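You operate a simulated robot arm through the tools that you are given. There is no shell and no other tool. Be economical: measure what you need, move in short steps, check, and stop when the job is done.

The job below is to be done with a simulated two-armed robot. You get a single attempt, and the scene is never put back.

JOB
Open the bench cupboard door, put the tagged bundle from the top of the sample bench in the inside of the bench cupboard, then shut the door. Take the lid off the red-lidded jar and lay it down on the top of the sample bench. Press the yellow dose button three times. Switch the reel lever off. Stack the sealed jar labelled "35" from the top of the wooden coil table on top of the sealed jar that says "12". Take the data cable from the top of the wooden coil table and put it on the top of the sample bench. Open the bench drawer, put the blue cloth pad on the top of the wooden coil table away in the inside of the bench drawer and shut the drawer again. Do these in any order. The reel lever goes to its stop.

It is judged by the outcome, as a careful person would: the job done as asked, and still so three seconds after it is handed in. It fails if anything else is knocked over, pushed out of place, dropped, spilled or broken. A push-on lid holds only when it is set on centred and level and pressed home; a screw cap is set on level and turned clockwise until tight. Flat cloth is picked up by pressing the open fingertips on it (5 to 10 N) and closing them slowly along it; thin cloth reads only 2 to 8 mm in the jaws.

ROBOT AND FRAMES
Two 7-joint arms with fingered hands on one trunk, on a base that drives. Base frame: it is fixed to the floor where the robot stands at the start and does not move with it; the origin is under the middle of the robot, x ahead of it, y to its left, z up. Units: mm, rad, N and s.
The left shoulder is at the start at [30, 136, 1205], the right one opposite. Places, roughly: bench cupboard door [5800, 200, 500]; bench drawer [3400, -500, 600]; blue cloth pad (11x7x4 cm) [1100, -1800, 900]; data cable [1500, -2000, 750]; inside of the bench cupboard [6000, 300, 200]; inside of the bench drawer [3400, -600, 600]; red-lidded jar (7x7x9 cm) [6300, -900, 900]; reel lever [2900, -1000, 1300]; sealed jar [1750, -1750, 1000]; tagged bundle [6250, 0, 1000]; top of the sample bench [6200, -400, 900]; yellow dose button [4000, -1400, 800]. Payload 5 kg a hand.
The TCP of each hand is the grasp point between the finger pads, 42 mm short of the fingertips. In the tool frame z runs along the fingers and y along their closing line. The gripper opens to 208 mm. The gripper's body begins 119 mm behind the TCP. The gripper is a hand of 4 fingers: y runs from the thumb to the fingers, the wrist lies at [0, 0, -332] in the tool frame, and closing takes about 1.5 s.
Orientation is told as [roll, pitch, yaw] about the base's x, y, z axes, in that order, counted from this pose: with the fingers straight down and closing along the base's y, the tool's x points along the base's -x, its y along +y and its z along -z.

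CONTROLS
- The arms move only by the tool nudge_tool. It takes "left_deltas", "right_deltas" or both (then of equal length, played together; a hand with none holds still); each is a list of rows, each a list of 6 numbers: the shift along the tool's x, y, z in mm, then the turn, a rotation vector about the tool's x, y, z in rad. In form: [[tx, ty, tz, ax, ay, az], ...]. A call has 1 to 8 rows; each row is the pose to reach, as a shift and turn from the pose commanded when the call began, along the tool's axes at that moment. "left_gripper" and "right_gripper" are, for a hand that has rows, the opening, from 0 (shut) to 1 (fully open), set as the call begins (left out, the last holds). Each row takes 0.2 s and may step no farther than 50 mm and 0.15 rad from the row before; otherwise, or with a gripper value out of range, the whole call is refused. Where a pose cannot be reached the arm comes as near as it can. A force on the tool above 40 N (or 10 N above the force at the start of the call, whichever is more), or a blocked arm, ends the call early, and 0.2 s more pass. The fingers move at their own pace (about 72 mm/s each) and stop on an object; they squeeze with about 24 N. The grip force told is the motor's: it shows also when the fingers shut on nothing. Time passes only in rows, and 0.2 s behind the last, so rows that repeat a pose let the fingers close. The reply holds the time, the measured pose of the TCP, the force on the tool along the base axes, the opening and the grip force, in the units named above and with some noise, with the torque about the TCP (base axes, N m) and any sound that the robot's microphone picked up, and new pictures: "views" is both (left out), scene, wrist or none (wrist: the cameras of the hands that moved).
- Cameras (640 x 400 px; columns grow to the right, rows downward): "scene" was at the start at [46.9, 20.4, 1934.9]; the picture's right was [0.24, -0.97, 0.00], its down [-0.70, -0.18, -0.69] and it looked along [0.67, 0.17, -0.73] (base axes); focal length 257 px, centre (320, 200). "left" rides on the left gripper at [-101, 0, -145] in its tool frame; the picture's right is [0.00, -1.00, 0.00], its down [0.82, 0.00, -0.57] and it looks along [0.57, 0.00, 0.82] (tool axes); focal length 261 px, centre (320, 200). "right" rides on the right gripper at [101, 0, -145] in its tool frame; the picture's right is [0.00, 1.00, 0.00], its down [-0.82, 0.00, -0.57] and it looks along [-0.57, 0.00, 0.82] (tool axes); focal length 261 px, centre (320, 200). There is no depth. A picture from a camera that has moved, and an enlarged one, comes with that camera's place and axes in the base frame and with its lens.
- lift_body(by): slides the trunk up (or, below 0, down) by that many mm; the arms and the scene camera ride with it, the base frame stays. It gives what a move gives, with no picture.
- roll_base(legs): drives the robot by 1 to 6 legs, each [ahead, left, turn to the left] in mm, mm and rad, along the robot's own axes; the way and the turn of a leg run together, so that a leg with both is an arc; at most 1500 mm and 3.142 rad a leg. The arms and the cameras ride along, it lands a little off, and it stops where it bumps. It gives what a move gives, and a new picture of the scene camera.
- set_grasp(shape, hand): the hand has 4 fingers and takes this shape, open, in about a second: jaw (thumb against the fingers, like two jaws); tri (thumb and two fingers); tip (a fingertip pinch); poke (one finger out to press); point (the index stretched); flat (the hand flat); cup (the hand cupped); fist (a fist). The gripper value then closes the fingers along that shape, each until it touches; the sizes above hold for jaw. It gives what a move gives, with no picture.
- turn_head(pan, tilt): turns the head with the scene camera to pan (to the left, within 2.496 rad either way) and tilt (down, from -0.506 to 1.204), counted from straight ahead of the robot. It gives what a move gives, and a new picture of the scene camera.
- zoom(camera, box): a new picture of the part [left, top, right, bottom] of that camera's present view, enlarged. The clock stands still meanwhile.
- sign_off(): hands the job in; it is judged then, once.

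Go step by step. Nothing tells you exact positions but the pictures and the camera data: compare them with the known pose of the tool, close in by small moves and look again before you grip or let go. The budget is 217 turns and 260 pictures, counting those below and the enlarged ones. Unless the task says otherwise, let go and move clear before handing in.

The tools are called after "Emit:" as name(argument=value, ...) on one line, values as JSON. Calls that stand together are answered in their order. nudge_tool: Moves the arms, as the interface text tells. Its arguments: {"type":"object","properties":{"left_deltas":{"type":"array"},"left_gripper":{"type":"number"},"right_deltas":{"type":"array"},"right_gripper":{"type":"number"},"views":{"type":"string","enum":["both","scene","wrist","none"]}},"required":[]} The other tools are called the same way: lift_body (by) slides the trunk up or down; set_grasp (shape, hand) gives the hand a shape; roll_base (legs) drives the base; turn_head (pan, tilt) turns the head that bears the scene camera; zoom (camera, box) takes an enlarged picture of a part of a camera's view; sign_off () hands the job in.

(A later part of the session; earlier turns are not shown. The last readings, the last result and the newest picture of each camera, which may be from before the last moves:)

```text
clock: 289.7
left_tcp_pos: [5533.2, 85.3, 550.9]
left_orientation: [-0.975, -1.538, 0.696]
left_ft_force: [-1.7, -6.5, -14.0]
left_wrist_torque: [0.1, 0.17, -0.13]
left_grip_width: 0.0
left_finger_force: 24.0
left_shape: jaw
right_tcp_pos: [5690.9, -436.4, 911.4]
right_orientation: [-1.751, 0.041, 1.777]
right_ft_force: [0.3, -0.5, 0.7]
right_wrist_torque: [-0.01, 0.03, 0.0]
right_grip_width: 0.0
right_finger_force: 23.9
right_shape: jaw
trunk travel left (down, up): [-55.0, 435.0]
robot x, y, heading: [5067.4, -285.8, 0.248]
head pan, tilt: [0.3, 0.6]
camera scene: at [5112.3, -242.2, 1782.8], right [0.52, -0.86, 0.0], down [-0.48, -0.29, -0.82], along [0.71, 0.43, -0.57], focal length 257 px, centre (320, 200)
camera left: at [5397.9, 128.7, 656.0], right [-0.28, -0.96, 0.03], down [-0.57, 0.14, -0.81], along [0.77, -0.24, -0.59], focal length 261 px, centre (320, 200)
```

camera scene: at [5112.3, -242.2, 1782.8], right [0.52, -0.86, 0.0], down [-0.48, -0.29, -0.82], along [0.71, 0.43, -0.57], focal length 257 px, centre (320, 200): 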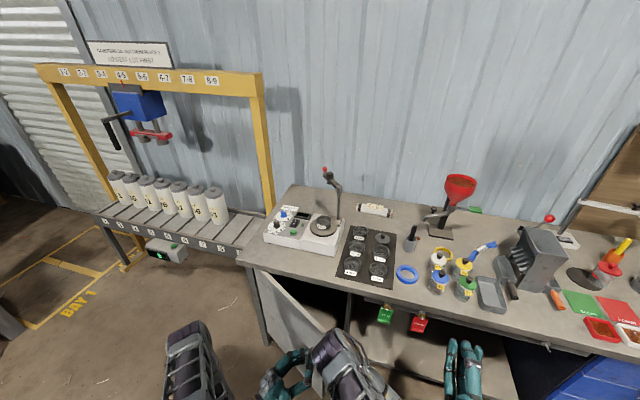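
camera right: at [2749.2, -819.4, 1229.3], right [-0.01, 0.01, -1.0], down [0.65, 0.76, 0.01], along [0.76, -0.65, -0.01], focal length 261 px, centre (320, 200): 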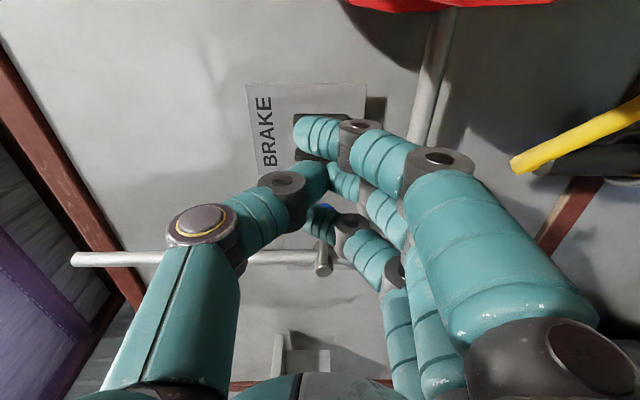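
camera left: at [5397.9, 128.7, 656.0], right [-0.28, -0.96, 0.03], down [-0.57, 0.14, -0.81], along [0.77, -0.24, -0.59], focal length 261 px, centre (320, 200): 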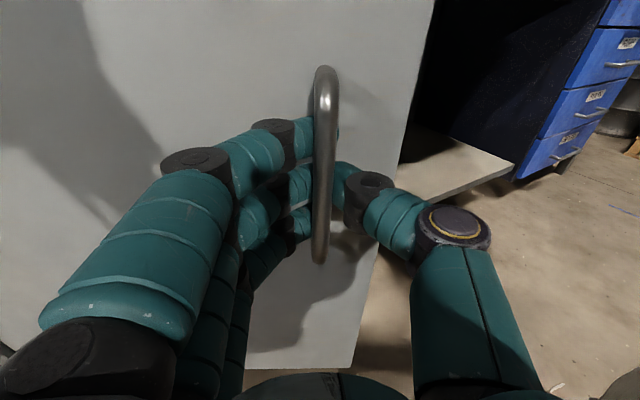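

Works beautifully. Continuing another 0.5 rad.

Emit:
nudge_tool(left_deltas=[[0, 7, -42, 0.1, 0, 0], [0, 18, -82.6, 0.2, 0, 0], [0, 33, -122, 0.3, 0, 0], [0, 52, -160, 0.4, 0, 0], [0, 74.5, -196, 0.5, 0, 0], [0, 74.5, -196, 0.5, 0, 0]], views="both")

```text
clock: 291.1
left_tcp_pos: [5364.1, 210.7, 553.6]
left_orientation: [-1.475, -1.538, 0.697]
left_ft_force: [-10.3, -10.3, -15.9]
left_wrist_torque: [0.3, 0.16, -0.29]
left_grip_width: 0.0
left_finger_force: 23.4
left_shape: jaw
right_tcp_pos: [5691.1, -436.0, 911.2]
right_orientation: [-1.753, 0.039, 1.779]
right_ft_force: [0.4, -1.0, 0.2]
right_wrist_torque: [0.0, 0.03, 0.02]
right_grip_width: 0.0
right_finger_force: 24.1
right_shape: jaw
trunk travel left (down, up): [-55.0, 435.0]
robot x, y, heading: [5064.4, -282.6, 0.247]
head pan, tilt: [0.3, 0.6]
camera scene: at [5111.7, -242.0, 1782.8], right [0.52, -0.86, 0.0], down [-0.48, -0.29, -0.82], along [0.71, 0.43, -0.57], focal length 257 px, centre (320, 200)
camera left: at [5264.1, 315.2, 656.5], right [-0.7, -0.71, 0.04], down [-0.43, 0.38, -0.82], along [0.57, -0.59, -0.57], focal length 261 px, centre (320, 200)
```

scene: 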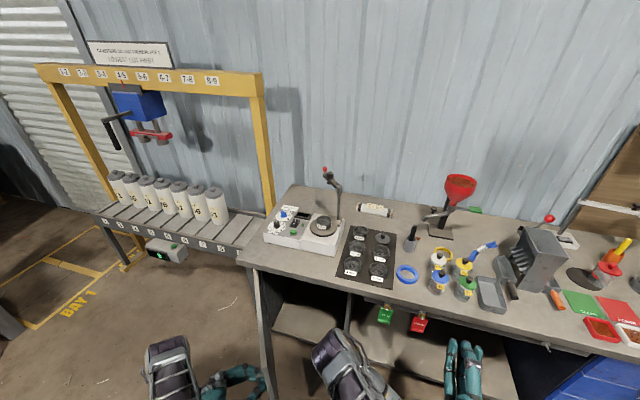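
left: 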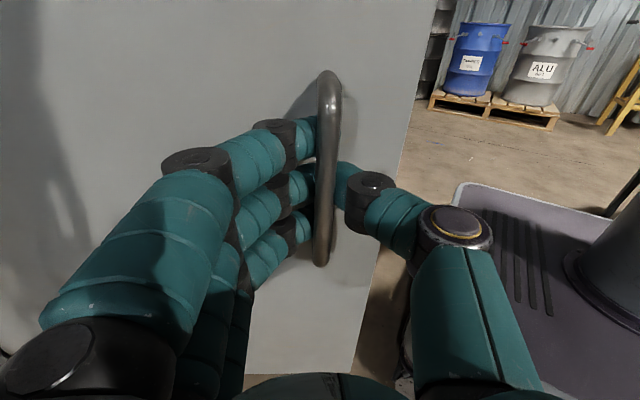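

Emit:
nudge_tool(left_deltas=[[0, 7, -42, 0.1, 0, 0], [0, 18, -82.6, 0.2, 0, 0], [0, 33, -122, 0.3, 0, 0], [0, 52, -160, 0.4, 0, 0], [0, 74.5, -196, 0.5, 0, 0]], views="scene")

```text
clock: 292.1
left_tcp_pos: [5313.3, 262.5, 554.6]
left_orientation: [-2.392, -1.544, 1.335]
left_ft_force: [17.6, 6.6, -7.7]
left_wrist_torque: [0.06, 0.12, 0.2]
left_grip_width: 0.0
left_finger_force: 23.8
left_shape: jaw
left hand out of reach, approached as far as the arm can: row 3, 4
right_tcp_pos: [5690.7, -433.9, 910.5]
right_orientation: [-1.754, 0.042, 1.781]
right_ft_force: [-0.8, 1.0, 0.3]
right_wrist_torque: [0.02, 0.0, -0.11]
right_grip_width: 0.0
right_finger_force: 24.4
right_shape: jaw
trunk travel left (down, up): [-55.0, 435.0]
robot x, y, heading: [5066.7, -282.7, 0.242]
head pan, tilt: [0.3, 0.6]
stopped in row 4 (left hand): the force on the tool passed its limit at 54 N (the readings are from after the stop); the commanded pose is now the measured one
camera scene: at [5111.8, -239.9, 1782.8], right [0.52, -0.85, 0.0], down [-0.48, -0.29, -0.82], along [0.71, 0.43, -0.57], focal length 257 px, centre (320, 200)
```

scene: 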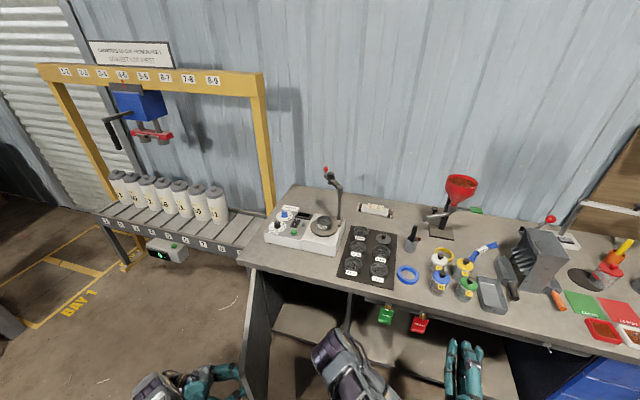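

Door is well open. Releasing the bar and withdrawing the left hand.

Emit:
nudge_tool(left_deltas=[[0, 0, 0, 0, 0, 0], [0, 0, 0, 0, 0, 0], [0, 0, 0, 0, 0, 0], [0, 0, 0, 0, 0, 0], [0, 0, -25, 0, 0, 0], [0, 0, -50, 0, 0, 0], [0, 0, -75, 0, 0, 0]], left_gripper=0.45, views="wrist")

```text
clock: 293.7
left_tcp_pos: [5305.4, 270.8, 556.6]
left_orientation: [-2.17, -1.546, 1.114]
left_ft_force: [-0.8, 0.6, 0.8]
left_wrist_torque: [0.0, -0.04, 0.01]
left_grip_width: 93.1
left_finger_force: 0.1
left_shape: jaw
left hand out of reach, approached as far as the arm can: row 5, 6, 7
right_tcp_pos: [5690.9, -435.0, 910.3]
right_orientation: [-1.751, 0.041, 1.78]
right_ft_force: [-0.1, 0.5, 0.0]
right_wrist_torque: [0.02, 0.01, 0.0]
right_grip_width: 0.0
right_finger_force: 23.6
right_shape: jaw
trunk travel left (down, up): [-55.0, 435.0]
robot x, y, heading: [5068.1, -280.3, 0.242]
head pan, tilt: [0.3, 0.6]
camera left: at [5236.2, 399.9, 656.7], right [-0.87, -0.49, 0.03], down [-0.29, 0.48, -0.83], along [0.4, -0.73, -0.56], focal length 261 px, centre (320, 200)
```

left: 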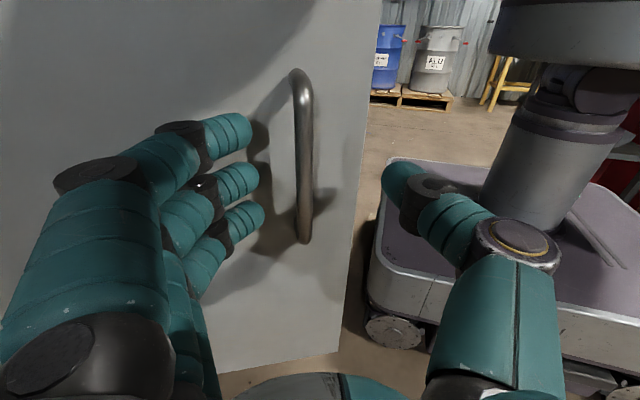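

Raising the trunk slides the open hand straight up off the bar and prepares for the bundle pickup.

Emit:
lift_body(by=330)

Emit:
nudge_tool(left_deltas=[[0, 0, 0, -0.15, 0, 0], [-20, 0, 0, -0.3, 0, 0], [-40, 0, 0, -0.45, 0, 0], [-60, 0, 0, -0.6, 0, 0], [-80, 0, 0, -0.75, 0, 0], [-80, 0, 0, -0.9, 0, 0], [-80, 0, 0, -1.05, 0, 0], [-80, 0, 0, -1.2, 0, 0]], views="scene")

```text
clock: 296.9
left_tcp_pos: [5305.3, 269.5, 886.2]
left_orientation: [-2.172, -1.547, 1.118]
left_ft_force: [0.0, 1.3, -0.3]
left_wrist_torque: [-0.03, -0.01, 0.02]
left_grip_width: 93.3
left_finger_force: 0.1
left_shape: jaw
right_tcp_pos: [5691.2, -435.0, 1240.9]
right_orientation: [-1.752, 0.04, 1.779]
right_ft_force: [-0.8, -0.1, 0.4]
right_wrist_torque: [0.0, -0.02, 0.0]
right_grip_width: 0.1
right_finger_force: 23.5
right_shape: jaw
trunk travel left (down, up): [-385.0, 105.0]
robot x, y, heading: [5063.6, -280.9, 0.247]
head pan, tilt: [0.3, 0.6]
```

```text
clock: 298.7
left_tcp_pos: [5306.3, 272.4, 966.1]
left_orientation: [-0.933, -1.549, 1.085]
left_ft_force: [-0.4, -1.0, -0.8]
left_wrist_torque: [0.0, 0.04, 0.0]
left_grip_width: 93.2
left_finger_force: 0.0
left_shape: jaw
right_tcp_pos: [5690.3, -437.0, 1241.1]
right_orientation: [-1.752, 0.041, 1.78]
right_ft_force: [-0.5, 0.0, 0.0]
right_wrist_torque: [-0.05, 0.03, 0.02]
right_grip_width: 0.1
right_finger_force: 23.9
right_shape: jaw
trunk travel left (down, up): [-385.0, 105.0]
robot x, y, heading: [5067.1, -285.4, 0.246]
head pan, tilt: [0.3, 0.6]
camera scene: at [5111.2, -243.3, 2112.9], right [0.52, -0.86, 0.0], down [-0.48, -0.29, -0.83], along [0.71, 0.43, -0.56], focal length 257 px, centre (320, 200)
```

scene: 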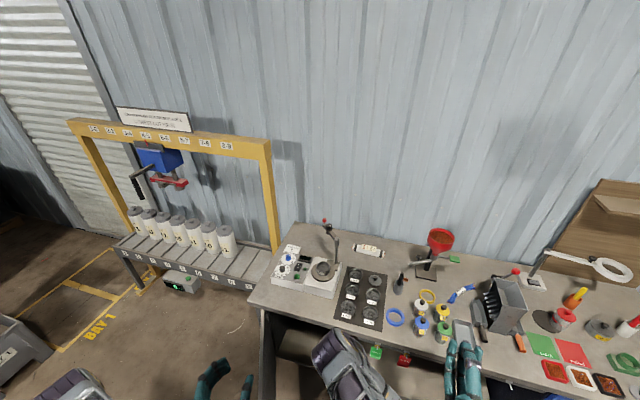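

Left hand is clear. Rotating the right hand to point mostly down, closing front-to-back, for the bundle.

Emit:
nudge_tool(right_deltas=[[0, 0, 0, -0.15, 0, 0], [0, 0, 0, -0.3, 0, 0], [0, 0, 0, -0.45, 0, 0], [0, 0, 0, -0.6, 0, 0], [0, 0, 0, -0.75, 0, 0], [0, 0, 0, -0.9, 0, 0], [0, 0, 0, -1.05, 0, 0], [0, 0, 0, -1.2, 0, 0]], right_gripper=0.5, views="none")

Emit:
nudge_tool(right_deltas=[[0, 0, 0, -0.1, 0, 0], [0, 0, 0, -0.2, 0, 0]], views="both")

```text
clock: 300.5
left_tcp_pos: [5306.3, 271.2, 965.7]
left_orientation: [-0.969, -1.544, 1.115]
left_ft_force: [-0.4, 0.0, 0.0]
left_wrist_torque: [0.02, -0.06, -0.03]
left_grip_width: 93.5
left_finger_force: 0.0
left_shape: jaw
right_tcp_pos: [5690.2, -439.2, 1242.9]
right_orientation: [-0.549, 0.042, 1.78]
right_ft_force: [-0.1, 0.2, -0.5]
right_wrist_torque: [0.02, -0.02, 0.05]
right_grip_width: 104.4
right_finger_force: 0.1
right_shape: jaw
right hand out of reach, approached as far as the arm can: row 2, 3, 4, 5, 6, 7
trunk travel left (down, up): [-385.0, 105.0]
robot x, y, heading: [5070.8, -278.1, 0.244]
head pan, tilt: [0.3, 0.6]
```

```text
clock: 301.1
left_tcp_pos: [5306.2, 271.7, 966.2]
left_orientation: [-0.961, -1.547, 1.108]
left_ft_force: [0.3, -0.5, -1.1]
left_wrist_torque: [0.01, 0.02, 0.04]
left_grip_width: 93.1
left_finger_force: 0.1
left_shape: jaw
right_tcp_pos: [5690.1, -437.6, 1242.0]
right_orientation: [-0.348, 0.04, 1.78]
right_ft_force: [-0.9, -0.4, 0.2]
right_wrist_torque: [0.09, -0.02, 0.05]
right_grip_width: 103.8
right_finger_force: 0.1
right_shape: jaw
trunk travel left (down, up): [-385.0, 105.0]
robot x, y, heading: [5067.8, -284.5, 0.242]
head pan, tilt: [0.3, 0.6]
camera scene: at [5112.2, -243.3, 2112.9], right [0.52, -0.86, 0.0], down [-0.48, -0.29, -0.83], along [0.71, 0.43, -0.57], focal length 257 px, centre (320, 200)
camera right: at [5660.9, -541.6, 1380.4], right [-0.92, -0.2, -0.34], down [-0.36, 0.78, 0.5], along [0.17, 0.59, -0.79], focal length 261 px, centre (320, 200)
```

scene: 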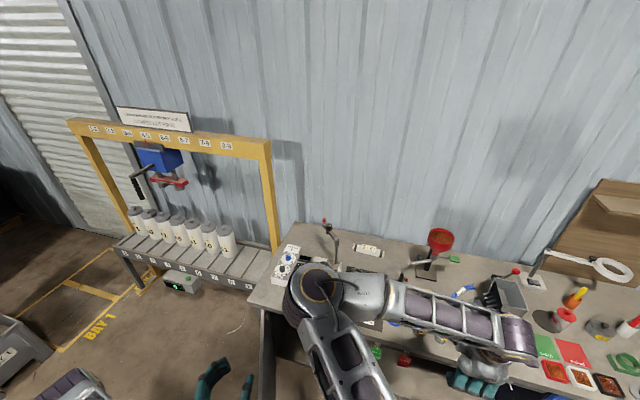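
right: 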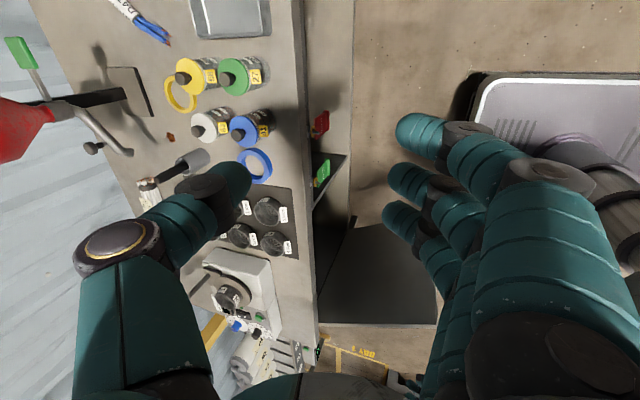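

Now I'll bring the base closer to the bench, then reach over the bundle.

Emit:
roll_base(legs=[[320, 60, 0]])

Emit:
turn_head(pan=0.2, tilt=0.8)

```text
clock: 303.3
left_tcp_pos: [5593.2, 407.3, 965.2]
left_orientation: [-0.952, -1.544, 1.101]
left_ft_force: [-0.1, 0.4, -0.1]
left_wrist_torque: [0.01, -0.01, -0.02]
left_grip_width: 93.3
left_finger_force: 0.1
left_shape: jaw
right_tcp_pos: [5978.5, -300.8, 1242.1]
right_orientation: [-0.351, 0.041, 1.783]
right_ft_force: [0.8, 0.1, 0.0]
right_wrist_torque: [-0.03, 0.08, 0.01]
right_grip_width: 104.0
right_finger_force: 0.1
right_shape: jaw
trunk travel left (down, up): [-385.0, 105.0]
robot x, y, heading: [5352.2, -150.0, 0.247]
head pan, tilt: [0.3, 0.6]
camera scene: at [5400.2, -108.2, 2112.8], right [0.52, -0.85, 0.0], down [-0.48, -0.29, -0.82], along [0.7, 0.43, -0.57], focal length 257 px, centre (320, 200)
```

scene: 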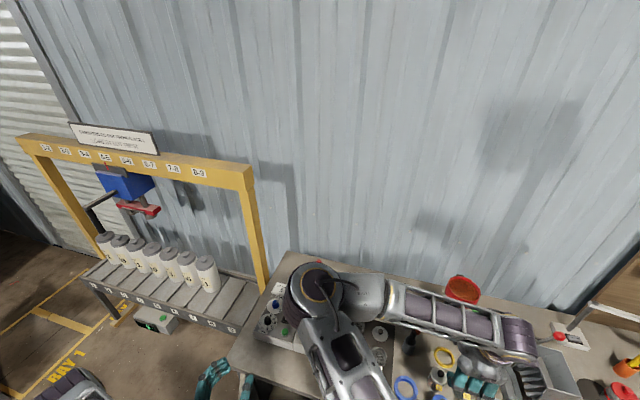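

```text
clock: 304.0
left_tcp_pos: [5591.1, 405.9, 966.3]
left_orientation: [-0.986, -1.545, 1.13]
left_ft_force: [-1.7, 0.2, -0.4]
left_wrist_torque: [-0.02, -0.01, 0.01]
left_grip_width: 93.4
left_finger_force: 0.1
left_shape: jaw
right_tcp_pos: [5977.1, -301.0, 1242.7]
right_orientation: [-0.353, 0.038, 1.784]
right_ft_force: [-0.7, 0.5, -0.7]
right_wrist_torque: [0.02, -0.01, -0.01]
right_grip_width: 104.2
right_finger_force: 0.1
right_shape: jaw
trunk travel left (down, up): [-385.0, 105.0]
robot x, y, heading: [5355.0, -148.5, 0.248]
head pan, tilt: [0.201, 0.799]
camera scene: at [5395.4, -120.0, 2096.1], right [0.43, -0.9, 0.0], down [-0.65, -0.31, -0.7], along [0.63, 0.3, -0.72], focal length 257 px, centre (320, 200)
```

scene: 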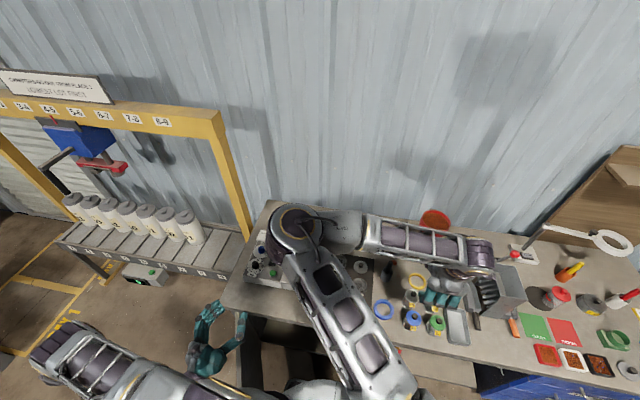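

Reaching the right hand over toward the bundle at height.

Emit:
nudge_tool(right_deltas=[[-28, -36, 13, 0, 0, 0], [-56, -72, 27, 0, 0, 0], [-84, -109, 40, 0, 0, 0], [-112, -145, 54, 0, 0, 0], [-140, -182, 67, 0, 0, 0], [-168, -218, 81, 0, 0, 0], [-196, -255, 95, 0, 0, 0], [-224, -291, 108, 0, 0, 0]], views="both")

```text
clock: 305.8
left_tcp_pos: [5592.5, 407.9, 964.9]
left_orientation: [-0.966, -1.544, 1.113]
left_ft_force: [0.3, 0.5, -0.1]
left_wrist_torque: [0.01, 0.0, -0.08]
left_grip_width: 93.3
left_finger_force: 0.1
left_shape: jaw
right_tcp_pos: [6235.7, -16.2, 1233.1]
right_orientation: [-0.349, 0.042, 1.783]
right_ft_force: [0.5, -0.5, 0.0]
right_wrist_torque: [0.05, 0.06, 0.01]
right_grip_width: 104.4
right_finger_force: 0.0
right_shape: jaw
trunk travel left (down, up): [-385.0, 105.0]
robot x, y, heading: [5352.5, -149.9, 0.243]
head pan, tilt: [0.201, 0.799]
camera scene: at [5397.8, -117.8, 2095.8], right [0.43, -0.9, 0.0], down [-0.65, -0.31, -0.7], along [0.63, 0.3, -0.72], focal length 257 px, centre (320, 200)
camera right: at [6205.9, -120.3, 1370.7], right [-0.92, -0.21, -0.34], down [-0.36, 0.78, 0.5], along [0.16, 0.59, -0.79], focal length 261 px, centre (320, 200)
```

scene: 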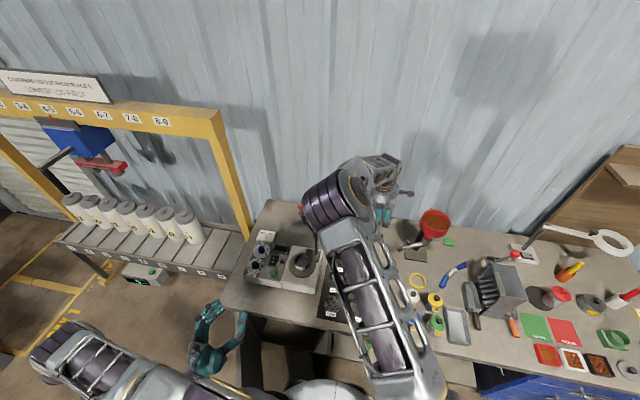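
right: 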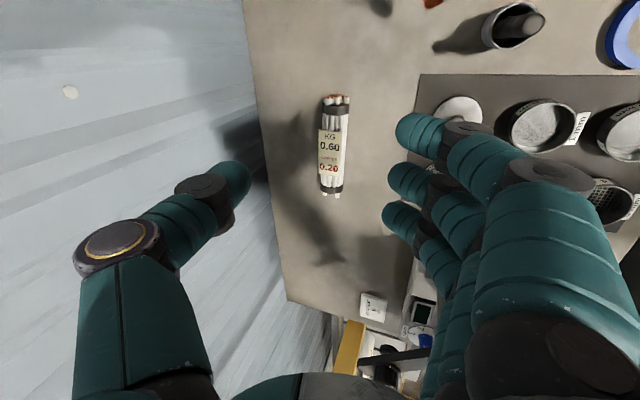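

Bundle at about (6304,101), nicely aligned with the jaws. Shifting over it and lowering partway.

Emit:
nudge_tool(right_deltas=[[-33, -27, 10, 0, 0, 0], [-66, -54, 20, 0, 0, 0], [-98, -80, 30, 0, 0, 0], [-98, -63, 77, 0, 0, 0], [-98, -46, 124, 0, 0, 0], [-98, -29, 171, 0, 0, 0], [-98, -12, 218, 0, 0, 0], [-98, -1, 249, 0, 0, 0]], views="wrist")

```text
clock: 307.6
left_tcp_pos: [5591.9, 406.4, 965.6]
left_orientation: [-0.957, -1.546, 1.106]
left_ft_force: [0.1, 0.4, -0.3]
left_wrist_torque: [0.0, 0.01, 0.0]
left_grip_width: 93.5
left_finger_force: 0.1
left_shape: jaw
right_tcp_pos: [6301.1, 87.4, 994.9]
right_orientation: [-0.352, 0.04, 1.783]
right_ft_force: [0.5, -0.6, 1.5]
right_wrist_torque: [0.0, 0.17, -0.02]
right_grip_width: 104.1
right_finger_force: 0.1
right_shape: jaw
trunk travel left (down, up): [-385.0, 105.0]
robot x, y, heading: [5348.3, -145.4, 0.248]
head pan, tilt: [0.201, 0.799]
camera right: at [6272.4, -17.8, 1132.9], right [-0.92, -0.21, -0.34], down [-0.37, 0.78, 0.5], along [0.16, 0.59, -0.79], focal length 261 px, centre (320, 200)
```

right: 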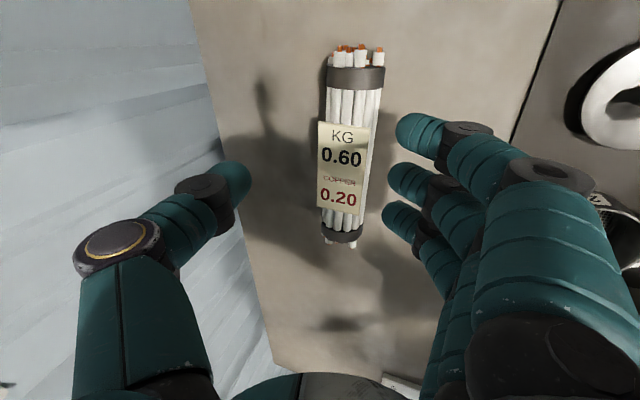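

Aligned. Lowering the remaining 74 mm and closing.

Emit:
nudge_tool(right_deltas=[[0, 12, 34, 0, 0, 0], [0, 20, 55, 0, 0, 0], [0, 25, 69, 0, 0, 0], [0, 25, 69, 0, 0, 0]], views="wrist")

```text
clock: 308.6
left_tcp_pos: [5590.1, 405.5, 966.4]
left_orientation: [-1.009, -1.546, 1.16]
left_ft_force: [0.1, 0.6, -0.4]
left_wrist_torque: [0.02, 0.0, -0.02]
left_grip_width: 93.3
left_finger_force: 0.1
left_shape: jaw
right_tcp_pos: [6300.4, 83.4, 923.7]
right_orientation: [-0.355, 0.039, 1.782]
right_ft_force: [-3.3, -1.1, 15.8]
right_wrist_torque: [0.2, 0.96, 0.15]
right_grip_width: 102.9
right_finger_force: 0.1
right_shape: jaw
trunk travel left (down, up): [-385.0, 105.0]
robot x, y, heading: [5355.7, -147.1, 0.247]
head pan, tilt: [0.201, 0.799]
camera right: at [6270.8, -20.4, 1062.1], right [-0.91, -0.21, -0.35], down [-0.37, 0.78, 0.5], along [0.17, 0.59, -0.79], focal length 261 px, centre (320, 200)
```

right: 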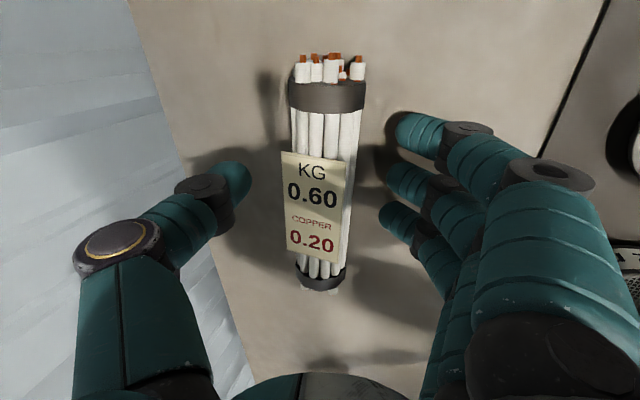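

Emit:
nudge_tool(right_deltas=[[0, 0, 0, 0, 0, 0], [0, 0, 0, 0, 0, 0], [0, 0, 0, 0, 0, 0], [0, 0, 0, 0, 0, 0], [0, 0, 0, 0, 0, 0], [0, 0, 0, 0, 0, 0]], right_gripper=0.05, views="wrist")

```text
clock: 310.0
left_tcp_pos: [5591.2, 406.2, 966.0]
left_orientation: [-0.963, -1.547, 1.112]
left_ft_force: [-0.8, -0.2, -0.1]
left_wrist_torque: [-0.03, -0.01, -0.02]
left_grip_width: 93.6
left_finger_force: 0.0
left_shape: jaw
right_tcp_pos: [6300.2, 83.4, 920.5]
right_orientation: [-0.352, 0.041, 1.784]
right_ft_force: [-0.9, -0.3, -0.7]
right_wrist_torque: [-0.08, 0.08, 0.03]
right_grip_width: 43.7
right_finger_force: 24.5
right_shape: jaw
trunk travel left (down, up): [-385.0, 105.0]
robot x, y, heading: [5353.2, -147.7, 0.249]
head pan, tilt: [0.201, 0.799]
camera right: at [6271.5, -20.8, 1059.4], right [-0.92, -0.21, -0.34], down [-0.37, 0.78, 0.5], along [0.16, 0.59, -0.79], focal length 261 px, centre (320, 200)
```

right: 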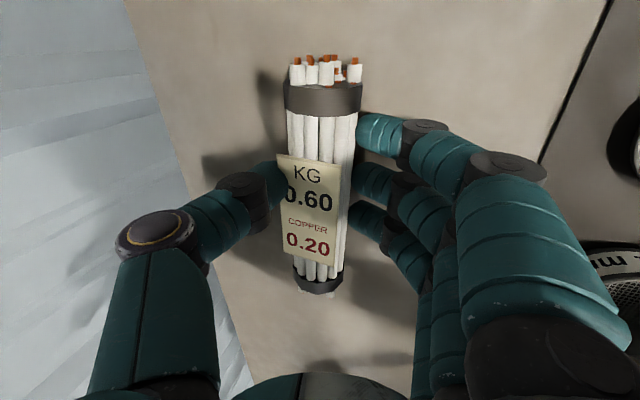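

Bundle gripped. Lifting straight up.

Emit:
nudge_tool(right_deltas=[[0, -15, -42, 0, 0, 0], [0, -31, -86, 0, 0, 0], [0, -47, -130, 0, 0, 0], [0, -63, -175, 0, 0, 0], [0, -79, -219, 0, 0, 0], [0, -95, -263, 0, 0, 0], [0, -109, -300, 0, 0, 0]], views="wrist")

```text
clock: 311.6
left_tcp_pos: [5591.3, 405.9, 965.6]
left_orientation: [-0.964, -1.546, 1.114]
left_ft_force: [-0.6, 0.1, 0.5]
left_wrist_torque: [-0.01, 0.03, 0.01]
left_grip_width: 93.1
left_finger_force: 0.0
left_shape: jaw
right_tcp_pos: [6297.2, 95.7, 1239.2]
right_orientation: [-0.351, 0.038, 1.786]
right_ft_force: [-0.9, -1.2, -8.1]
right_wrist_torque: [-0.09, -0.07, 0.03]
right_grip_width: 43.4
right_finger_force: 23.9
right_shape: jaw
trunk travel left (down, up): [-385.0, 105.0]
robot x, y, heading: [5352.4, -148.0, 0.246]
head pan, tilt: [0.201, 0.799]
camera right: at [6267.9, -8.5, 1377.1], right [-0.92, -0.21, -0.34], down [-0.37, 0.78, 0.5], along [0.16, 0.59, -0.79], focal length 261 px, centre (320, 200)
```

right: 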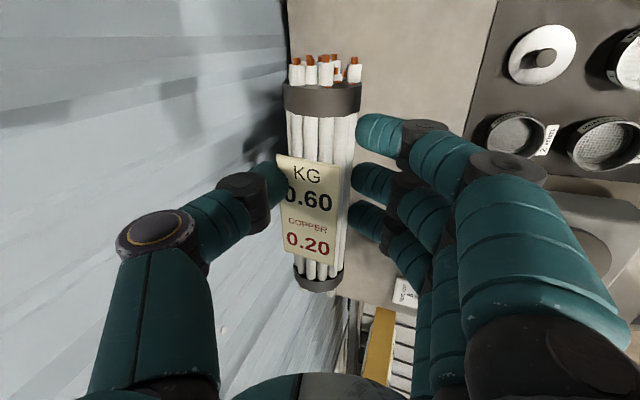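

Bundle is secure. Backing the base away with it and viewing the cupboard.

Emit:
roll_base(legs=[[-340, 0, 0]])

Emit:
nudge_tool(right_deltas=[[10, 40, -14, 0, 0, 0], [20, 80, -29, 0, 0, 0], [30, 120, -44, 0, 0, 0], [40, 160, -58, 0, 0, 0], [50, 200, -73, 0, 0, 0], [60, 240, -88, 0, 0, 0], [70, 280, -103, 0, 0, 0], [80, 320, -117, 0, 0, 0]], views="scene")

```text
clock: 313.8
left_tcp_pos: [5258.0, 322.6, 965.1]
left_orientation: [-0.981, -1.546, 1.132]
left_ft_force: [-0.8, -0.1, -0.2]
left_wrist_torque: [0.0, 0.01, 0.0]
left_grip_width: 93.6
left_finger_force: 0.1
left_shape: jaw
right_tcp_pos: [5964.7, 12.9, 1238.7]
right_orientation: [-0.352, 0.039, 1.786]
right_ft_force: [-0.6, -0.9, -5.1]
right_wrist_torque: [-0.12, 0.01, 0.01]
right_grip_width: 43.5
right_finger_force: 23.8
right_shape: jaw
trunk travel left (down, up): [-385.0, 105.0]
robot x, y, heading: [5023.4, -230.4, 0.247]
head pan, tilt: [0.201, 0.799]
camera scene: at [5063.1, -204.3, 2096.0], right [0.44, -0.9, 0.0], down [-0.65, -0.31, -0.7], along [0.63, 0.3, -0.72], focal length 257 px, centre (320, 200)
```

scene: 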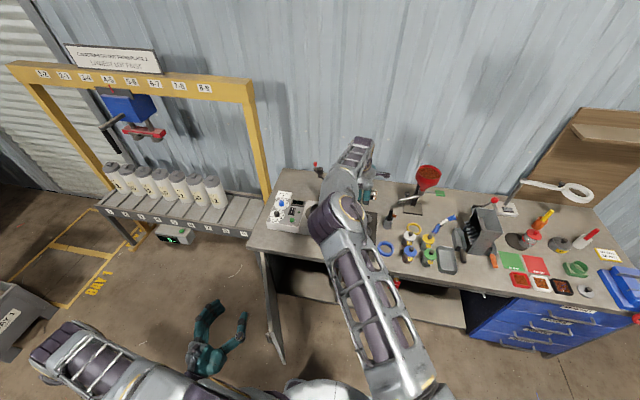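

```text
clock: 315.6
left_tcp_pos: [5257.6, 322.3, 966.3]
left_orientation: [-0.98, -1.547, 1.132]
left_ft_force: [-0.6, -0.1, -0.5]
left_wrist_torque: [0.01, 0.08, 0.03]
left_grip_width: 93.4
left_finger_force: 0.0
left_shape: jaw
right_tcp_pos: [5644.6, -137.0, 1242.5]
right_orientation: [-0.354, 0.04, 1.786]
right_ft_force: [-0.4, -0.5, -4.3]
right_wrist_torque: [-0.08, 0.01, 0.0]
right_grip_width: 43.3
right_finger_force: 24.5
right_shape: jaw
trunk travel left (down, up): [-385.0, 105.0]
robot x, y, heading: [5022.4, -237.0, 0.245]
head pan, tilt: [0.201, 0.799]
camera scene: at [5061.9, -206.2, 2096.1], right [0.44, -0.9, 0.0], down [-0.64, -0.31, -0.7], along [0.63, 0.3, -0.72], focal length 257 px, centre (320, 200)
```

scene: 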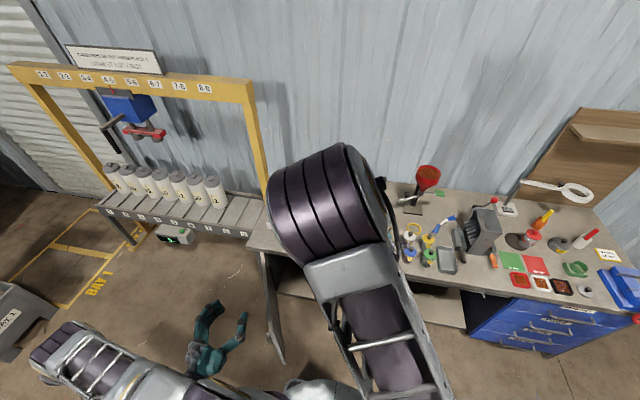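

Moving the left hand clear of the door before lowering the trunk.

Emit:
nudge_tool(left_deltas=[[-40, 20, 0, 0, 0, 0], [-80, 45, 0, 0, 0, 0], [-120, 70, 0, 0, 0, 0], [-160, 95, 0, 0, 0, 0], [-200, 120, 0, 0, 0, 0], [-240, 140, 0, 0, 0, 0]], left_gripper=0.1, views="none")

Emit:
turn_head(pan=0.5, tilt=0.95)

```text
clock: 317.0
left_tcp_pos: [5237.8, 464.6, 1203.9]
left_orientation: [-0.993, -1.544, 1.141]
left_ft_force: [-0.5, -0.5, 0.3]
left_wrist_torque: [-0.01, 0.01, 0.09]
left_grip_width: 21.5
left_finger_force: 0.1
left_shape: jaw
right_tcp_pos: [5646.9, -136.5, 1242.5]
right_orientation: [-0.353, 0.041, 1.787]
right_ft_force: [-0.5, -1.1, -5.7]
right_wrist_torque: [-0.08, 0.02, 0.02]
right_grip_width: 42.9
right_finger_force: 23.9
right_shape: jaw
trunk travel left (down, up): [-385.0, 105.0]
robot x, y, heading: [5025.4, -236.0, 0.249]
head pan, tilt: [0.201, 0.799]
```

```text
clock: 317.8
left_tcp_pos: [5239.0, 466.8, 1202.3]
left_orientation: [-0.972, -1.546, 1.122]
left_ft_force: [0.0, 0.1, -0.3]
left_wrist_torque: [0.02, -0.03, -0.03]
left_grip_width: 21.3
left_finger_force: 0.2
left_shape: jaw
right_tcp_pos: [5646.1, -134.9, 1241.4]
right_orientation: [-0.35, 0.04, 1.786]
right_ft_force: [-0.1, -0.1, -5.3]
right_wrist_torque: [-0.19, 0.06, 0.0]
right_grip_width: 43.3
right_finger_force: 23.9
right_shape: jaw
trunk travel left (down, up): [-385.0, 105.0]
robot x, y, heading: [5022.9, -235.9, 0.243]
head pan, tilt: [0.499, 0.949]
camera scene: at [5044.7, -189.4, 2084.5], right [0.68, -0.73, 0.0], down [-0.6, -0.55, -0.58], along [0.43, 0.4, -0.81], focal length 257 px, centre (320, 200)
```

scene: 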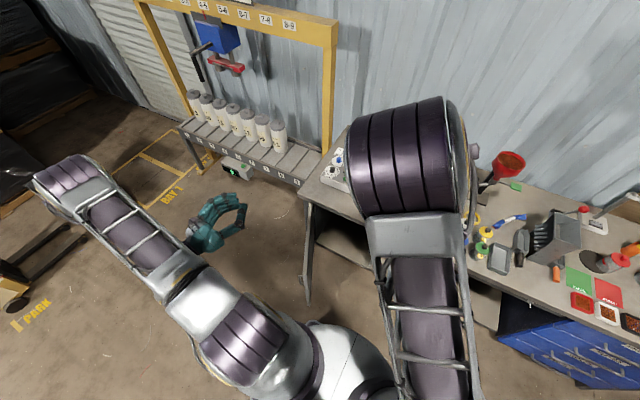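

Emit:
lift_body(by=-380)

Emit:
nudge_tool(right_deltas=[[0, 0, -20, 0.15, 0, 0], [0, 0, -40, 0.3, 0, 0], [0, 0, -60, 0.45, 0, 0], [0, 0, -60, 0.6, 0, 0], [0, 0, -60, 0.6, 0, 0]], views="both")

```text
clock: 321.5
left_tcp_pos: [5237.8, 468.1, 823.7]
left_orientation: [-0.971, -1.548, 1.118]
left_ft_force: [0.6, 0.4, -0.2]
left_wrist_torque: [-0.02, -0.04, 0.0]
left_grip_width: 21.2
left_finger_force: 0.0
left_shape: jaw
right_tcp_pos: [5646.9, -135.1, 861.8]
right_orientation: [-0.354, 0.041, 1.785]
right_ft_force: [-0.6, 0.2, -5.3]
right_wrist_torque: [-0.14, 0.04, -0.01]
right_grip_width: 42.9
right_finger_force: 23.9
right_shape: jaw
trunk travel left (down, up): [-5.0, 485.0]
robot x, y, heading: [5023.5, -228.7, 0.249]
head pan, tilt: [0.499, 0.949]
```

```text
clock: 322.7
left_tcp_pos: [5238.2, 467.0, 823.6]
left_orientation: [-0.953, -1.547, 1.101]
left_ft_force: [0.9, 0.0, 0.1]
left_wrist_torque: [-0.01, 0.01, 0.02]
left_grip_width: 21.4
left_finger_force: 0.0
left_shape: jaw
right_tcp_pos: [5624.5, -139.3, 917.9]
right_orientation: [-0.954, 0.038, 1.785]
right_ft_force: [1.4, -0.6, -6.3]
right_wrist_torque: [-0.13, 0.16, 0.06]
right_grip_width: 42.1
right_finger_force: 24.4
right_shape: jaw
trunk travel left (down, up): [-5.0, 485.0]
robot x, y, heading: [5022.0, -231.9, 0.249]
head pan, tilt: [0.499, 0.949]
camera scene: at [5044.8, -190.7, 1704.5], right [0.68, -0.73, 0.0], down [-0.6, -0.55, -0.58], along [0.43, 0.4, -0.81], focal length 257 px, centre (320, 200)
camera right: at [5529.8, -259.7, 1004.7], right [-0.56, -0.15, -0.81], down [-0.63, 0.72, 0.3], along [0.54, 0.68, -0.5], focal length 261 px, centre (320, 200)
```

scene: 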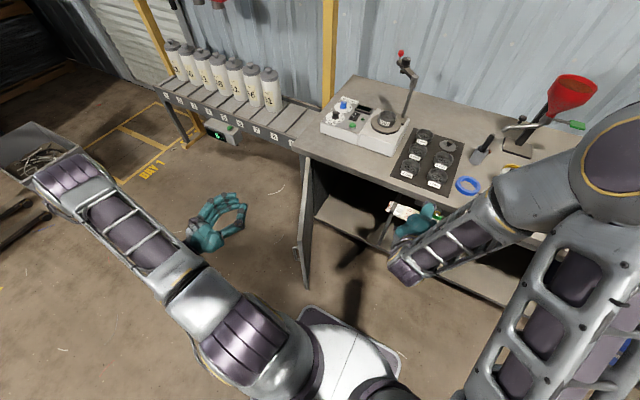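
right: 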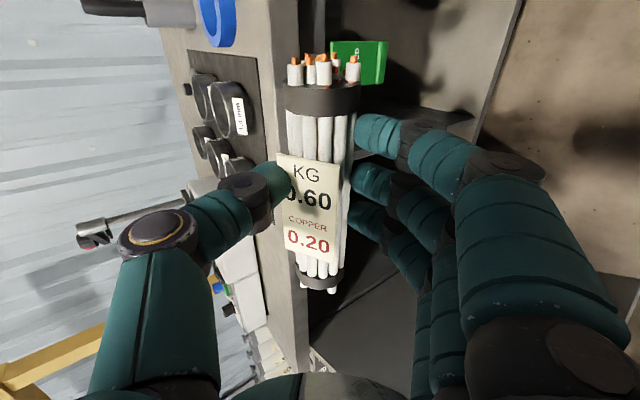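

Emit:
roll_base(legs=[[0, 130, 0]])

Emit:
zoom(camera="scene", box=[270, 120, 470, 300])

```text
clock: 324.0
left_tcp_pos: [5204.8, 595.1, 822.4]
left_orientation: [-1.001, -1.543, 1.151]
left_ft_force: [0.1, 1.7, -0.4]
left_wrist_torque: [0.01, -0.07, -0.11]
left_grip_width: 21.2
left_finger_force: 0.1
left_shape: jaw
right_tcp_pos: [5592.2, -8.0, 918.2]
right_orientation: [-0.95, 0.043, 1.787]
right_ft_force: [-0.6, 1.5, -7.1]
right_wrist_torque: [-0.29, 0.11, -0.14]
right_grip_width: 42.1
right_finger_force: 24.0
right_shape: jaw
trunk travel left (down, up): [-5.0, 485.0]
robot x, y, heading: [4989.7, -106.0, 0.25]
head pan, tilt: [0.499, 0.949]
camera scene: at [5011.4, -60.8, 1704.3], right [0.68, -0.73, 0.0], down [-0.59, -0.56, -0.58], along [0.43, 0.4, -0.81], focal length 257 px, centre (320, 200)
```

scene: 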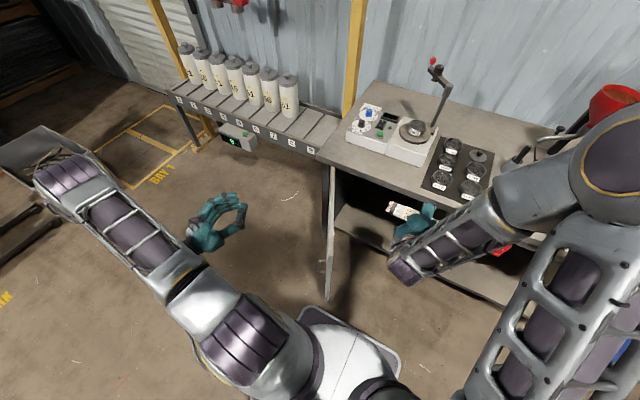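

```text
2.22 times, centred on (370, 210) of scene
camera zoom: at [5011.4, -60.8, 1704.3], right [0.68, -0.73, 0.0], down [-0.59, -0.56, -0.58], along [0.43, 0.4, -0.81], focal length 571 px, centre (209, 178)
```

zoom: 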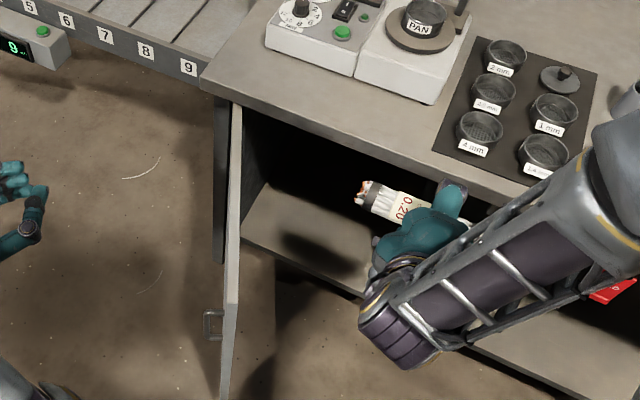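

The cupboard floor is near z≈220. I'll steepen the tool a bit, then descend in front of the opening.

Emit:
nudge_tool(right_deltas=[[0, 0, 0, -0.13, 0, 0], [0, 0, 0, -0.26, 0, 0], [0, 0, 0, -0.39, 0, 0], [0, 0, 0, -0.5, 0, 0], [0, 0, 0, -0.5, 0, 0]], views="none")

Emit:
nudge_tool(right_deltas=[[-18, 19, 40, 0, 0, 0], [-36, 38, 80, 0, 0, 0], [-54, 57, 120, 0, 0, 0], [-72, 77, 160, 0, 0, 0], [-90, 96, 200, 0, 0, 0], [-108, 115, 240, 0, 0, 0], [-126, 135, 280, 0, 0, 0], [-144, 154, 320, 0, 0, 0]], views="both")

```text
clock: 325.2
left_tcp_pos: [5206.0, 594.8, 823.9]
left_orientation: [-0.973, -1.546, 1.125]
left_ft_force: [-0.8, -0.5, -0.3]
left_wrist_torque: [-0.02, -0.02, -0.05]
left_grip_width: 21.4
left_finger_force: 0.0
left_shape: jaw
right_tcp_pos: [5591.1, -7.8, 919.7]
right_orientation: [-0.453, 0.04, 1.787]
right_ft_force: [-0.4, -0.1, -7.0]
right_wrist_torque: [-0.12, 0.1, 0.02]
right_grip_width: 41.8
right_finger_force: 23.8
right_shape: jaw
trunk travel left (down, up): [-5.0, 485.0]
robot x, y, heading: [4989.2, -102.9, 0.249]
head pan, tilt: [0.499, 0.949]
```

```text
clock: 327.0
left_tcp_pos: [5205.0, 594.0, 822.0]
left_orientation: [-0.973, -1.544, 1.122]
left_ft_force: [-0.6, 0.3, 0.2]
left_wrist_torque: [0.03, -0.03, 0.01]
left_grip_width: 21.1
left_finger_force: 0.0
left_shape: jaw
right_tcp_pos: [5568.0, 117.3, 557.9]
right_orientation: [-0.451, 0.039, 1.783]
right_ft_force: [0.8, 0.6, -5.0]
right_wrist_torque: [-0.22, 0.24, -0.05]
right_grip_width: 41.6
right_finger_force: 24.3
right_shape: jaw
trunk travel left (down, up): [-5.0, 485.0]
robot x, y, heading: [4986.6, -108.2, 0.252]
head pan, tilt: [0.499, 0.949]
camera scene: at [5012.4, -62.3, 1704.3], right [0.68, -0.73, 0.0], down [-0.6, -0.55, -0.58], along [0.43, 0.4, -0.81], focal length 257 px, centre (320, 200)
camera right: at [5525.5, 9.2, 689.4], right [-0.88, -0.2, -0.44], down [-0.42, 0.77, 0.48], along [0.24, 0.61, -0.76], focal length 261 px, centre (320, 200)
```

scene: 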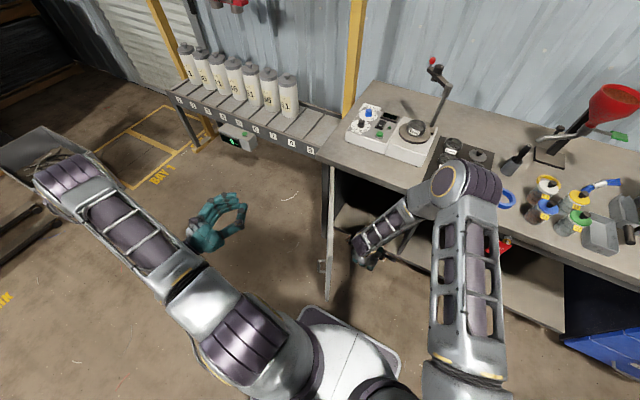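
right: 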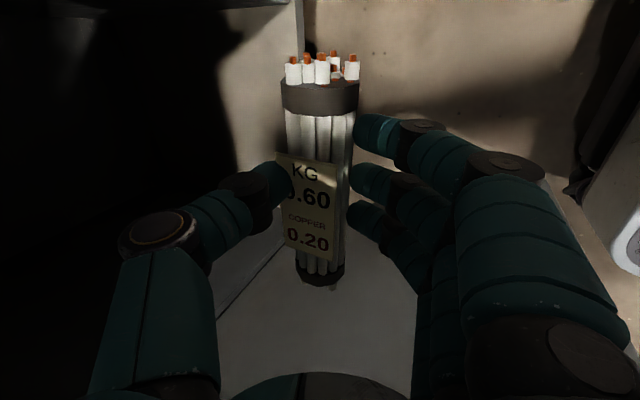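

The elbow is getting near the bench top, so I'll use a flatter hand angle and a slightly farther base, keeping the arm straighter.

Emit:
nudge_tool(right_deltas=[[0, 0, 0, 0.13, 0, 0], [0, 0, 0, 0.26, 0, 0], [0, 0, 0, 0.4, 0, 0], [0, 0, 0, 0.4, 0, 0]], views="none")

Emit:
roll_base(legs=[[-50, 0, 0]])

```text
clock: 328.0
left_tcp_pos: [5204.6, 594.7, 823.8]
left_orientation: [-0.97, -1.546, 1.12]
left_ft_force: [0.0, -0.2, 0.1]
left_wrist_torque: [-0.02, -0.04, 0.02]
left_grip_width: 21.2
left_finger_force: 0.1
left_shape: jaw
right_tcp_pos: [5566.4, 116.5, 557.3]
right_orientation: [-0.854, 0.04, 1.787]
right_ft_force: [0.1, 0.0, -6.9]
right_wrist_torque: [-0.14, 0.14, 0.0]
right_grip_width: 41.3
right_finger_force: 23.8
right_shape: jaw
trunk travel left (down, up): [-5.0, 485.0]
robot x, y, heading: [4985.7, -107.4, 0.248]
head pan, tilt: [0.499, 0.949]
```

```text
clock: 328.9
left_tcp_pos: [5153.7, 581.4, 823.8]
left_orientation: [-0.98, -1.547, 1.133]
left_ft_force: [0.0, -0.2, 1.2]
left_wrist_torque: [-0.04, 0.02, 0.01]
left_grip_width: 21.2
left_finger_force: 0.1
left_shape: jaw
right_tcp_pos: [5516.4, 104.3, 557.4]
right_orientation: [-0.851, 0.04, 1.79]
right_ft_force: [0.1, 0.4, -5.8]
right_wrist_torque: [-0.17, 0.12, 0.0]
right_grip_width: 41.5
right_finger_force: 24.2
right_shape: jaw
trunk travel left (down, up): [-5.0, 485.0]
robot x, y, heading: [4939.8, -117.4, 0.245]
head pan, tilt: [0.499, 0.949]
camera scene: at [4961.3, -75.9, 1704.6], right [0.68, -0.73, 0.0], down [-0.59, -0.55, -0.58], along [0.43, 0.4, -0.81], focal length 257 px, centre (320, 200)
```

scene: 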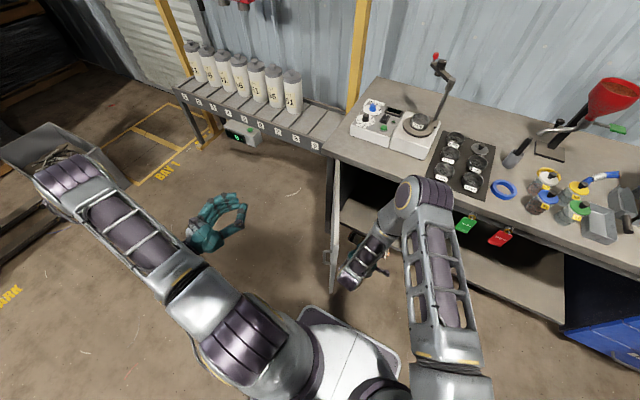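

Emit:
nudge_tool(right_deltas=[[-15, 29, 26, 0, 0, 0], [-30, 58, 51, 0, 0, 0], [-45, 87, 77, 0, 0, 0], [-60, 116, 103, 0, 0, 0], [-75, 145, 128, 0, 0, 0], [-87, 161, 142, 0, 0, 0]], views="both")

```text
clock: 330.3
left_tcp_pos: [5154.9, 582.3, 822.8]
left_orientation: [-0.956, -1.544, 1.107]
left_ft_force: [-0.4, -0.6, 0.8]
left_wrist_torque: [-0.01, -0.02, 0.0]
left_grip_width: 21.1
left_finger_force: 0.1
left_shape: jaw
right_tcp_pos: [5499.4, 178.9, 337.2]
right_orientation: [-0.851, 0.042, 1.79]
right_ft_force: [-0.2, -0.2, -6.3]
right_wrist_torque: [-0.19, 0.19, -0.03]
right_grip_width: 41.1
right_finger_force: 23.7
right_shape: jaw
trunk travel left (down, up): [-5.0, 485.0]
robot x, y, heading: [4940.6, -118.0, 0.249]
head pan, tilt: [0.499, 0.949]
camera scene: at [4962.7, -75.1, 1704.4], right [0.68, -0.73, 0.0], down [-0.59, -0.56, -0.58], along [0.43, 0.4, -0.81], focal length 257 px, centre (320, 200)
camera right: at [5413.3, 60.3, 436.4], right [-0.64, -0.17, -0.75], down [-0.6, 0.72, 0.35], along [0.49, 0.67, -0.56], focal length 261 px, centre (320, 200)
```

scene: 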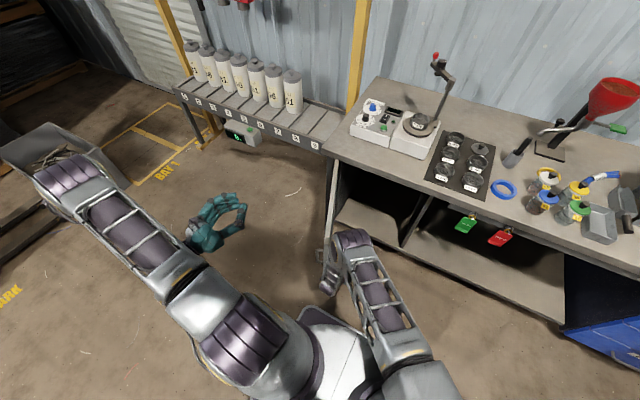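
right: 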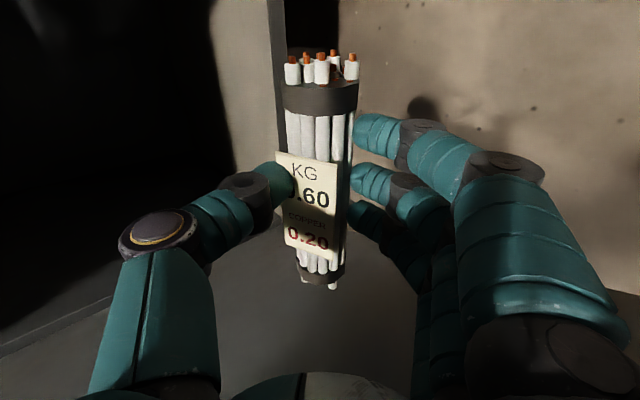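

Lined up with the opening. Moving forward into the cupboard.

Emit:
nudge_tool(right_deltas=[[0, -31, 36, 0, 0, 0], [0, -62, 71, 0, 0, 0], [0, -93, 107, 0, 0, 0], [0, -124, 142, 0, 0, 0], [0, -155, 178, 0, 0, 0], [0, -186, 213, 0, 0, 0], [0, -217, 249, 0, 0, 0]], views="both")

```text
clock: 331.8
left_tcp_pos: [5156.3, 581.2, 822.9]
left_orientation: [-0.956, -1.548, 1.105]
left_ft_force: [-0.1, 0.4, 1.1]
left_wrist_torque: [0.05, 0.03, 0.03]
left_grip_width: 21.3
left_finger_force: 0.1
left_shape: jaw
right_tcp_pos: [5717.1, 227.4, 340.0]
right_orientation: [-0.811, 0.045, 1.799]
right_ft_force: [-8.5, -3.0, -8.3]
right_wrist_torque: [0.38, -1.49, 0.05]
right_grip_width: 32.4
right_finger_force: 23.8
right_shape: jaw
right hand out of reach, approached as far as the arm can: row 5, 6, 7
trunk travel left (down, up): [-5.0, 485.0]
robot x, y, heading: [4939.9, -120.1, 0.25]
head pan, tilt: [0.499, 0.949]
stopped in row 7 (right hand): the force on the tool passed its limit at 64 N (the readings are from after the stop); the commanded pose is now the measured one
camera scene: at [4963.3, -76.2, 1704.5], right [0.68, -0.73, 0.0], down [-0.6, -0.55, -0.58], along [0.43, 0.4, -0.81], focal length 257 px, centre (320, 200)
camera right: at [5635.8, 108.3, 443.6], right [-0.67, -0.18, -0.72], down [-0.59, 0.72, 0.36], along [0.46, 0.67, -0.59], focal length 261 px, centre (320, 200)
```

scene: 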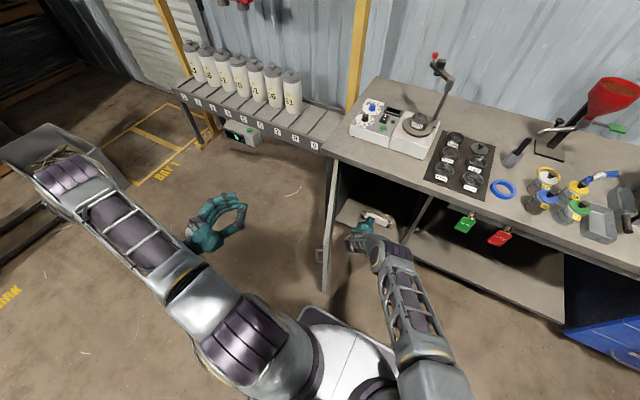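
right: 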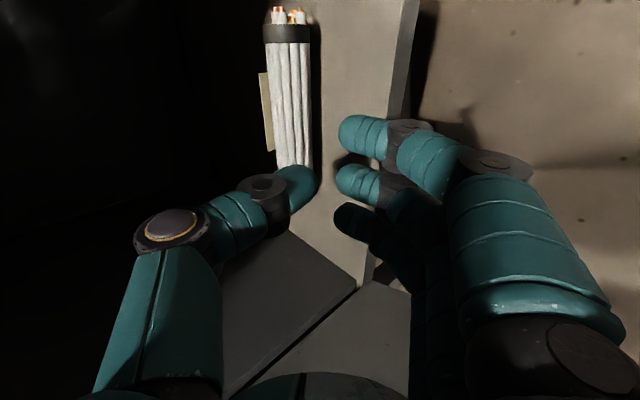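

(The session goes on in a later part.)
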